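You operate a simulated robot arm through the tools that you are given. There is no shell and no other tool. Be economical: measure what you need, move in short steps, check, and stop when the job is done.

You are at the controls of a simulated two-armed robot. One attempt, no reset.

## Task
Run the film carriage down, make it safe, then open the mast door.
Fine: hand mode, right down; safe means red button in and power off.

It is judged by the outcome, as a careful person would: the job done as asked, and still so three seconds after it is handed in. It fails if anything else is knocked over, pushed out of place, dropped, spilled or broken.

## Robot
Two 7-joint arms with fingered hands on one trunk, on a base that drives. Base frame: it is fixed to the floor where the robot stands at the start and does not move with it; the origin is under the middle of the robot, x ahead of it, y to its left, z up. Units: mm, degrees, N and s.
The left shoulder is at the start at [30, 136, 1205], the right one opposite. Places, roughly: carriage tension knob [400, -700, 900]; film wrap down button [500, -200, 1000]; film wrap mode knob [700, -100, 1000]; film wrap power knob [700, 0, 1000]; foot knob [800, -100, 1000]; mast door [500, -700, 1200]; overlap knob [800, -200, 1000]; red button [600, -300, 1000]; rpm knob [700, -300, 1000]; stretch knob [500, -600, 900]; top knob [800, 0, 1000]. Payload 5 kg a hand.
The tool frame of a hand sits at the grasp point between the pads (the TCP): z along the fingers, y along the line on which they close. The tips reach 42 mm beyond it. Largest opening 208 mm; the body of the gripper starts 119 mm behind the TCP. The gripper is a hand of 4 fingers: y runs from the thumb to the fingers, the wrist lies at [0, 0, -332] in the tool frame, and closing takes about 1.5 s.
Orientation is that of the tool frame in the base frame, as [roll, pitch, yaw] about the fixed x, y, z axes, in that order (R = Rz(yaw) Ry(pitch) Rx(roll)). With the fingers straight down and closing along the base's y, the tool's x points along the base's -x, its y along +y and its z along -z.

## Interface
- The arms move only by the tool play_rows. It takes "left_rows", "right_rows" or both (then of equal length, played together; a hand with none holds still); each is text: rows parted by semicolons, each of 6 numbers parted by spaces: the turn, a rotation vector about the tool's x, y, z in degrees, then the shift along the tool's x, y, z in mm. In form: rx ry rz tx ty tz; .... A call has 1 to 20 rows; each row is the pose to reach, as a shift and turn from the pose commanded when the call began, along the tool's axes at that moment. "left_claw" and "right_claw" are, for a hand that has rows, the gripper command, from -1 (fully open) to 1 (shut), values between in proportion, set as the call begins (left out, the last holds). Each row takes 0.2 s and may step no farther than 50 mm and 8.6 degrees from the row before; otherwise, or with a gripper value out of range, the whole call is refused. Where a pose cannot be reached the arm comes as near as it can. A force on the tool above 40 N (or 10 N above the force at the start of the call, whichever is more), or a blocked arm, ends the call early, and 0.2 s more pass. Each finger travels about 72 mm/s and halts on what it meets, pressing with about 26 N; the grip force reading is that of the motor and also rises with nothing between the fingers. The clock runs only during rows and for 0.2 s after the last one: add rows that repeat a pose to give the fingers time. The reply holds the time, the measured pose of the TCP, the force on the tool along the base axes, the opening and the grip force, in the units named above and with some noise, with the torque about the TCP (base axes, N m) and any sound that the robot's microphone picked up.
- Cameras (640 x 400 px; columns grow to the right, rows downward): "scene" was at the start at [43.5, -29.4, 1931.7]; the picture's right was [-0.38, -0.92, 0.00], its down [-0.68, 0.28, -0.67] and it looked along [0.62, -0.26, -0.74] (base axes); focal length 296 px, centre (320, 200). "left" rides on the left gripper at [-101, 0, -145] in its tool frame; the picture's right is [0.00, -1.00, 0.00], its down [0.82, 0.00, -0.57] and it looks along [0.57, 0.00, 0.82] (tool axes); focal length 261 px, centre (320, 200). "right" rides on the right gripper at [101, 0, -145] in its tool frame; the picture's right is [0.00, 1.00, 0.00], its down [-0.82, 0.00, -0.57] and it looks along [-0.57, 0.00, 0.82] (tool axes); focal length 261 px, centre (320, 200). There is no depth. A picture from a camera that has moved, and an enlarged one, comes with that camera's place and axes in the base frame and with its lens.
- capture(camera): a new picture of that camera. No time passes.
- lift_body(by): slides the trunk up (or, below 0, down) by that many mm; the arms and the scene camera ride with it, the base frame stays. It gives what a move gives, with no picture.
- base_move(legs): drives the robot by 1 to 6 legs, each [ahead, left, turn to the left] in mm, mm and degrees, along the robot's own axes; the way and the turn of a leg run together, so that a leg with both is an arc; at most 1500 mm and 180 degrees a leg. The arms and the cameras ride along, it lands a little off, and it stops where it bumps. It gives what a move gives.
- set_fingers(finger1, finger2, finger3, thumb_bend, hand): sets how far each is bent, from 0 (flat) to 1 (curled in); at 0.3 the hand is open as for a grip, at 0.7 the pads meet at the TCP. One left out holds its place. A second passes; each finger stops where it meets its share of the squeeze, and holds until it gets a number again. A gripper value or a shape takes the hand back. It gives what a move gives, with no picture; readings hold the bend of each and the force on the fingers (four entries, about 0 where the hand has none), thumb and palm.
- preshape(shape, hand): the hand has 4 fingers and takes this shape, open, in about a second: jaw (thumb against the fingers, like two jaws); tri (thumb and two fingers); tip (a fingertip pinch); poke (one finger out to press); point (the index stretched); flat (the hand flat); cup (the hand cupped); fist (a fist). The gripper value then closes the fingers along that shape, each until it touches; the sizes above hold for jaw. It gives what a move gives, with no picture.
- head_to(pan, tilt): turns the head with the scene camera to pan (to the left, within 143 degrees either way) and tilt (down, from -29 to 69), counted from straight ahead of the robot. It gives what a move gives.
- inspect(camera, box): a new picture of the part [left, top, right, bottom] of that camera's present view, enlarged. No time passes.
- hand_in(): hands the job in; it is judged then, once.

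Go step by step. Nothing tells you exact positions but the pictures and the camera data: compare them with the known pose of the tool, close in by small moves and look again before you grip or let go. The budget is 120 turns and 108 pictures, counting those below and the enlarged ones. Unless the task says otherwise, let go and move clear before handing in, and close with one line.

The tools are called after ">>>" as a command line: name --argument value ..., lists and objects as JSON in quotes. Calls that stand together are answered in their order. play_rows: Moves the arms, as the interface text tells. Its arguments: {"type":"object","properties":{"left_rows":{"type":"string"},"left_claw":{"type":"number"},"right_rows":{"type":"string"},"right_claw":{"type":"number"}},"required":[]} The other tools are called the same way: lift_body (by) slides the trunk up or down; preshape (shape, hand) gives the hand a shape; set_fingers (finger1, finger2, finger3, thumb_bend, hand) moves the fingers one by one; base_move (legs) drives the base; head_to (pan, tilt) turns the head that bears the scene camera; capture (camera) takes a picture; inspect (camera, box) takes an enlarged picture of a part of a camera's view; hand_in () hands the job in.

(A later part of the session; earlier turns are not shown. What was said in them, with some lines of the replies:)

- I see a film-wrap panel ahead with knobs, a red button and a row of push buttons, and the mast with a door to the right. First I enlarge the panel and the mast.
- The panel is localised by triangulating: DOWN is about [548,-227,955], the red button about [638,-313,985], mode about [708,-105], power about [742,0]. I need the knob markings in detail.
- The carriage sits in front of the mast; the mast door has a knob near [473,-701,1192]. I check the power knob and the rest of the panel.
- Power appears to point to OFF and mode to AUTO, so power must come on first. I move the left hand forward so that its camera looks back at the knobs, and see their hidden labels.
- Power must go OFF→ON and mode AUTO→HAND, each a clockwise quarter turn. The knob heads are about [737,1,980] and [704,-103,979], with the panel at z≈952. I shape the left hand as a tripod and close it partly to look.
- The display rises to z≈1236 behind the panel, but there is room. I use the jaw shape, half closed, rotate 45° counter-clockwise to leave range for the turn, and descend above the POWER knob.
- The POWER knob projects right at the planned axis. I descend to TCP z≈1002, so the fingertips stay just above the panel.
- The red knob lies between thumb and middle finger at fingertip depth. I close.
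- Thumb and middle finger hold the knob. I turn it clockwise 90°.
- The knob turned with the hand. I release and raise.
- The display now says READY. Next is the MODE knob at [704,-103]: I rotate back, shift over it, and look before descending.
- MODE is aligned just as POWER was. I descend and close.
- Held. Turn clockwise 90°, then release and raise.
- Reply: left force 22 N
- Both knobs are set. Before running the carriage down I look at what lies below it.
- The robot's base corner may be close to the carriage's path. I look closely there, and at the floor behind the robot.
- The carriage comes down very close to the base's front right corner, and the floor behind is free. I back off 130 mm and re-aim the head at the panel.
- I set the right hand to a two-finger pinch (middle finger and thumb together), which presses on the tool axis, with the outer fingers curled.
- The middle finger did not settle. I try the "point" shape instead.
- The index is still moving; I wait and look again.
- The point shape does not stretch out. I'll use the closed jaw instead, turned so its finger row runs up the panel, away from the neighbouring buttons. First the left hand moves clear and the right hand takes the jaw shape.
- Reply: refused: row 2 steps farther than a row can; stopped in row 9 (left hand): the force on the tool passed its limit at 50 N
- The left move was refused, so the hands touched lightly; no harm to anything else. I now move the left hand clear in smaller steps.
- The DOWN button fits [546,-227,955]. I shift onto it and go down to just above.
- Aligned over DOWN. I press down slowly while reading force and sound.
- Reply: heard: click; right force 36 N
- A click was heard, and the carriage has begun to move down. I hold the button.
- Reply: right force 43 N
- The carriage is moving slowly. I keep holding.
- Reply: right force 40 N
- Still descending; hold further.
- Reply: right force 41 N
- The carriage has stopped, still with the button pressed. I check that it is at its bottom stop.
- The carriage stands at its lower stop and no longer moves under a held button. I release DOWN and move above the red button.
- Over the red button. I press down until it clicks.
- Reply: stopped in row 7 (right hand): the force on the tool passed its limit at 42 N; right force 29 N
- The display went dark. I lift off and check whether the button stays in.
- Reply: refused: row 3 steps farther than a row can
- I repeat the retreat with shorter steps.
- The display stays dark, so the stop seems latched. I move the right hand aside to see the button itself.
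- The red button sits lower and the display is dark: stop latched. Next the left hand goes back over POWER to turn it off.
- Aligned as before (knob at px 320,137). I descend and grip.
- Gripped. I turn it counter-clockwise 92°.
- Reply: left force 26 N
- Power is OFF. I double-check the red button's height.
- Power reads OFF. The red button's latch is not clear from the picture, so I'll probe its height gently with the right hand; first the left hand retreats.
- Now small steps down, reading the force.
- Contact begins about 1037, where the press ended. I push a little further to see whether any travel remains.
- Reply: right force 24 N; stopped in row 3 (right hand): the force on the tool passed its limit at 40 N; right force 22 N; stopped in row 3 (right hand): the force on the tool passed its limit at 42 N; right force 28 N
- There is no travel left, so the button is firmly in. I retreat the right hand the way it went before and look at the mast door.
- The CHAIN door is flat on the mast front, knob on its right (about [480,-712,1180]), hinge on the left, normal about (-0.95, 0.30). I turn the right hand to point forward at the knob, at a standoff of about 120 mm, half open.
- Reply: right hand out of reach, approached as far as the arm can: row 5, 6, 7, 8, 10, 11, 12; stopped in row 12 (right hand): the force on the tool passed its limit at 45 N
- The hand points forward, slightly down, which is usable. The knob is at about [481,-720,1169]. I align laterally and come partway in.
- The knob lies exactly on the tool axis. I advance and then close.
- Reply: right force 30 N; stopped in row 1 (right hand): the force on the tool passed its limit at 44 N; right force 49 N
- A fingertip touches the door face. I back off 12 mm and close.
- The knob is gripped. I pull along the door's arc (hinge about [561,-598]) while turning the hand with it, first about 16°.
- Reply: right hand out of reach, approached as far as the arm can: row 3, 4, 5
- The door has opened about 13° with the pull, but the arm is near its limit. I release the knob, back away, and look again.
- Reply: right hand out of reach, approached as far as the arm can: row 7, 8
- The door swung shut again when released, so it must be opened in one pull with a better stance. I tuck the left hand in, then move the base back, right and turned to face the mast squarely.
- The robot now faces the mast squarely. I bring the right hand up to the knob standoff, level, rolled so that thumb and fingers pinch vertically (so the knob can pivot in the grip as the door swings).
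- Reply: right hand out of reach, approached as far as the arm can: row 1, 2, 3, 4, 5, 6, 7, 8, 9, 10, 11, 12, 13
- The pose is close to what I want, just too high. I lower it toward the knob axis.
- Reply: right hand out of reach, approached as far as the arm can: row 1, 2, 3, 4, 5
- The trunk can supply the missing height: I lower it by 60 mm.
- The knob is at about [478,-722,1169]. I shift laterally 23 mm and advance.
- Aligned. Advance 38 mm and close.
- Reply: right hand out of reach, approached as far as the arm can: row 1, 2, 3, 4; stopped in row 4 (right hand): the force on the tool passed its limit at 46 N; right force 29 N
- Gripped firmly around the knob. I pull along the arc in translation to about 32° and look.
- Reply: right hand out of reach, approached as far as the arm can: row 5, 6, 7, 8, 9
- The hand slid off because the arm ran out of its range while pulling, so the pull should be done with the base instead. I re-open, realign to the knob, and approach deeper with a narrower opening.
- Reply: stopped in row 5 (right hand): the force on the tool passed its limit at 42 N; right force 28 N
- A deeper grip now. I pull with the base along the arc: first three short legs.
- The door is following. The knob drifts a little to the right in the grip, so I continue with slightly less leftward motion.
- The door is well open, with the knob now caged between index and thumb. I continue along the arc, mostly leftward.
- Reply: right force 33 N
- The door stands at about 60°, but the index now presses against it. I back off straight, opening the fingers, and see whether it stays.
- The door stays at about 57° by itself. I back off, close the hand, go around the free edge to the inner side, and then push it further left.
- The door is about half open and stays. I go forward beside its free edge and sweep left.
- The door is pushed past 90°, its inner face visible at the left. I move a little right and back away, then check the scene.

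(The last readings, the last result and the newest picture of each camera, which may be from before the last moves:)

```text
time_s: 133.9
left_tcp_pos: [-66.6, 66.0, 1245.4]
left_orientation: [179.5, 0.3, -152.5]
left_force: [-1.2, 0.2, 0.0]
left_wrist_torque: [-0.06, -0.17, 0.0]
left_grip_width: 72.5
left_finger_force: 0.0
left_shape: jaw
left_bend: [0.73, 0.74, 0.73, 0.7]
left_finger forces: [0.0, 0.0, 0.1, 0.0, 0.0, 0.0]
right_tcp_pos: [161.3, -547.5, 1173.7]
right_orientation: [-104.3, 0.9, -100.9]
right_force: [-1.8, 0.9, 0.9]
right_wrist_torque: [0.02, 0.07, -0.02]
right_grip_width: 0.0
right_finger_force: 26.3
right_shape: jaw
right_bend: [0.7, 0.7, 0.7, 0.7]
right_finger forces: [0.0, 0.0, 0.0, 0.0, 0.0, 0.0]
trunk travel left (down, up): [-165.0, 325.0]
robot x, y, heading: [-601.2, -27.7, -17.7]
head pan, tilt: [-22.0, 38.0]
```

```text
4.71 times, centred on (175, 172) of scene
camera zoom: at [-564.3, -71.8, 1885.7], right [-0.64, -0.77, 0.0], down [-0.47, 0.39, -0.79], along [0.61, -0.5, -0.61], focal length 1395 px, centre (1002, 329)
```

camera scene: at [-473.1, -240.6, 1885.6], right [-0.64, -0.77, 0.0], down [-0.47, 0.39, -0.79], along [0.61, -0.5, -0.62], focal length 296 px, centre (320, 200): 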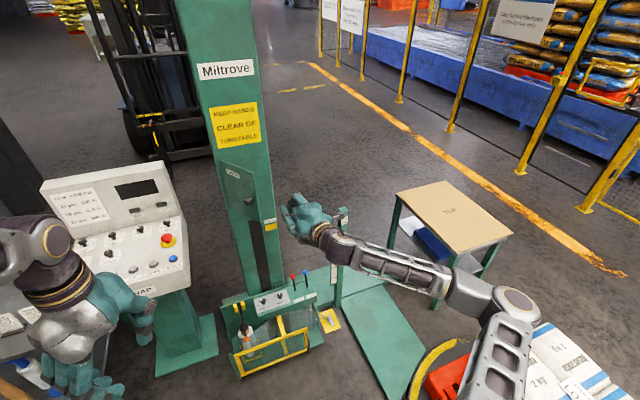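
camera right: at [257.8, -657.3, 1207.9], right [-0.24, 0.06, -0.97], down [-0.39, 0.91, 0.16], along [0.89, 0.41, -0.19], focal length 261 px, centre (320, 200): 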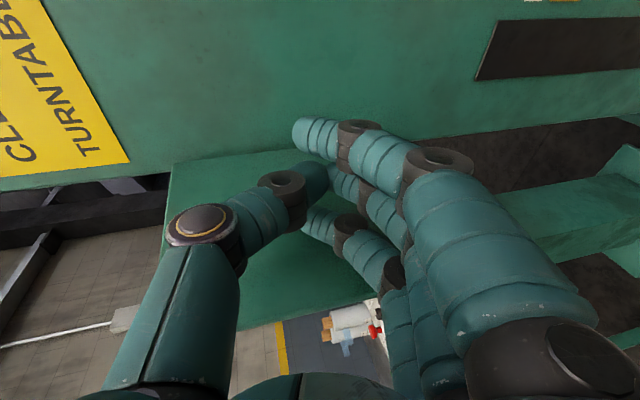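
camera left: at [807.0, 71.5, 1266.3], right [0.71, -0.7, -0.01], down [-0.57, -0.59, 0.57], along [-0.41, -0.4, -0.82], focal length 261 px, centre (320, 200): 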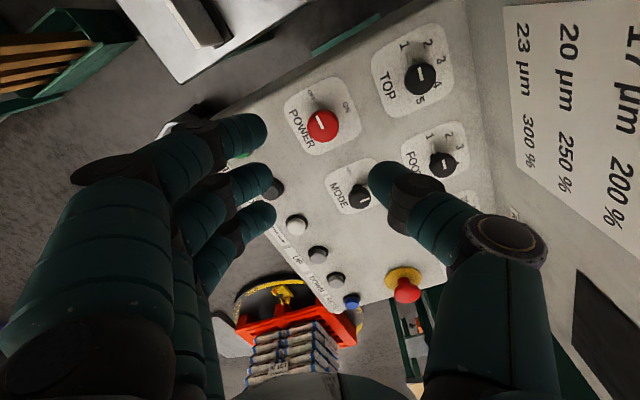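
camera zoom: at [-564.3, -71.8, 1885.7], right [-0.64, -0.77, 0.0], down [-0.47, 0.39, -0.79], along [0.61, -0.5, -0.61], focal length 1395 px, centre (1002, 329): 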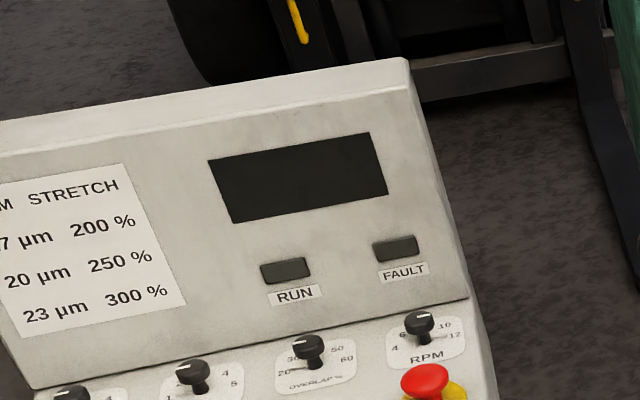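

The door stands open about 90° with its knob facing left, and the panel is dark with POWER on OFF and the red button in. The carriage is at the bottom, and both hands are clear, so I hand in.

>>> hand_in

```text
The job is handed in.
```

The film carriage is down at its lower stop, run there in HAND mode. The red button is in, the power is off, and the mast door stands open at about 90°.
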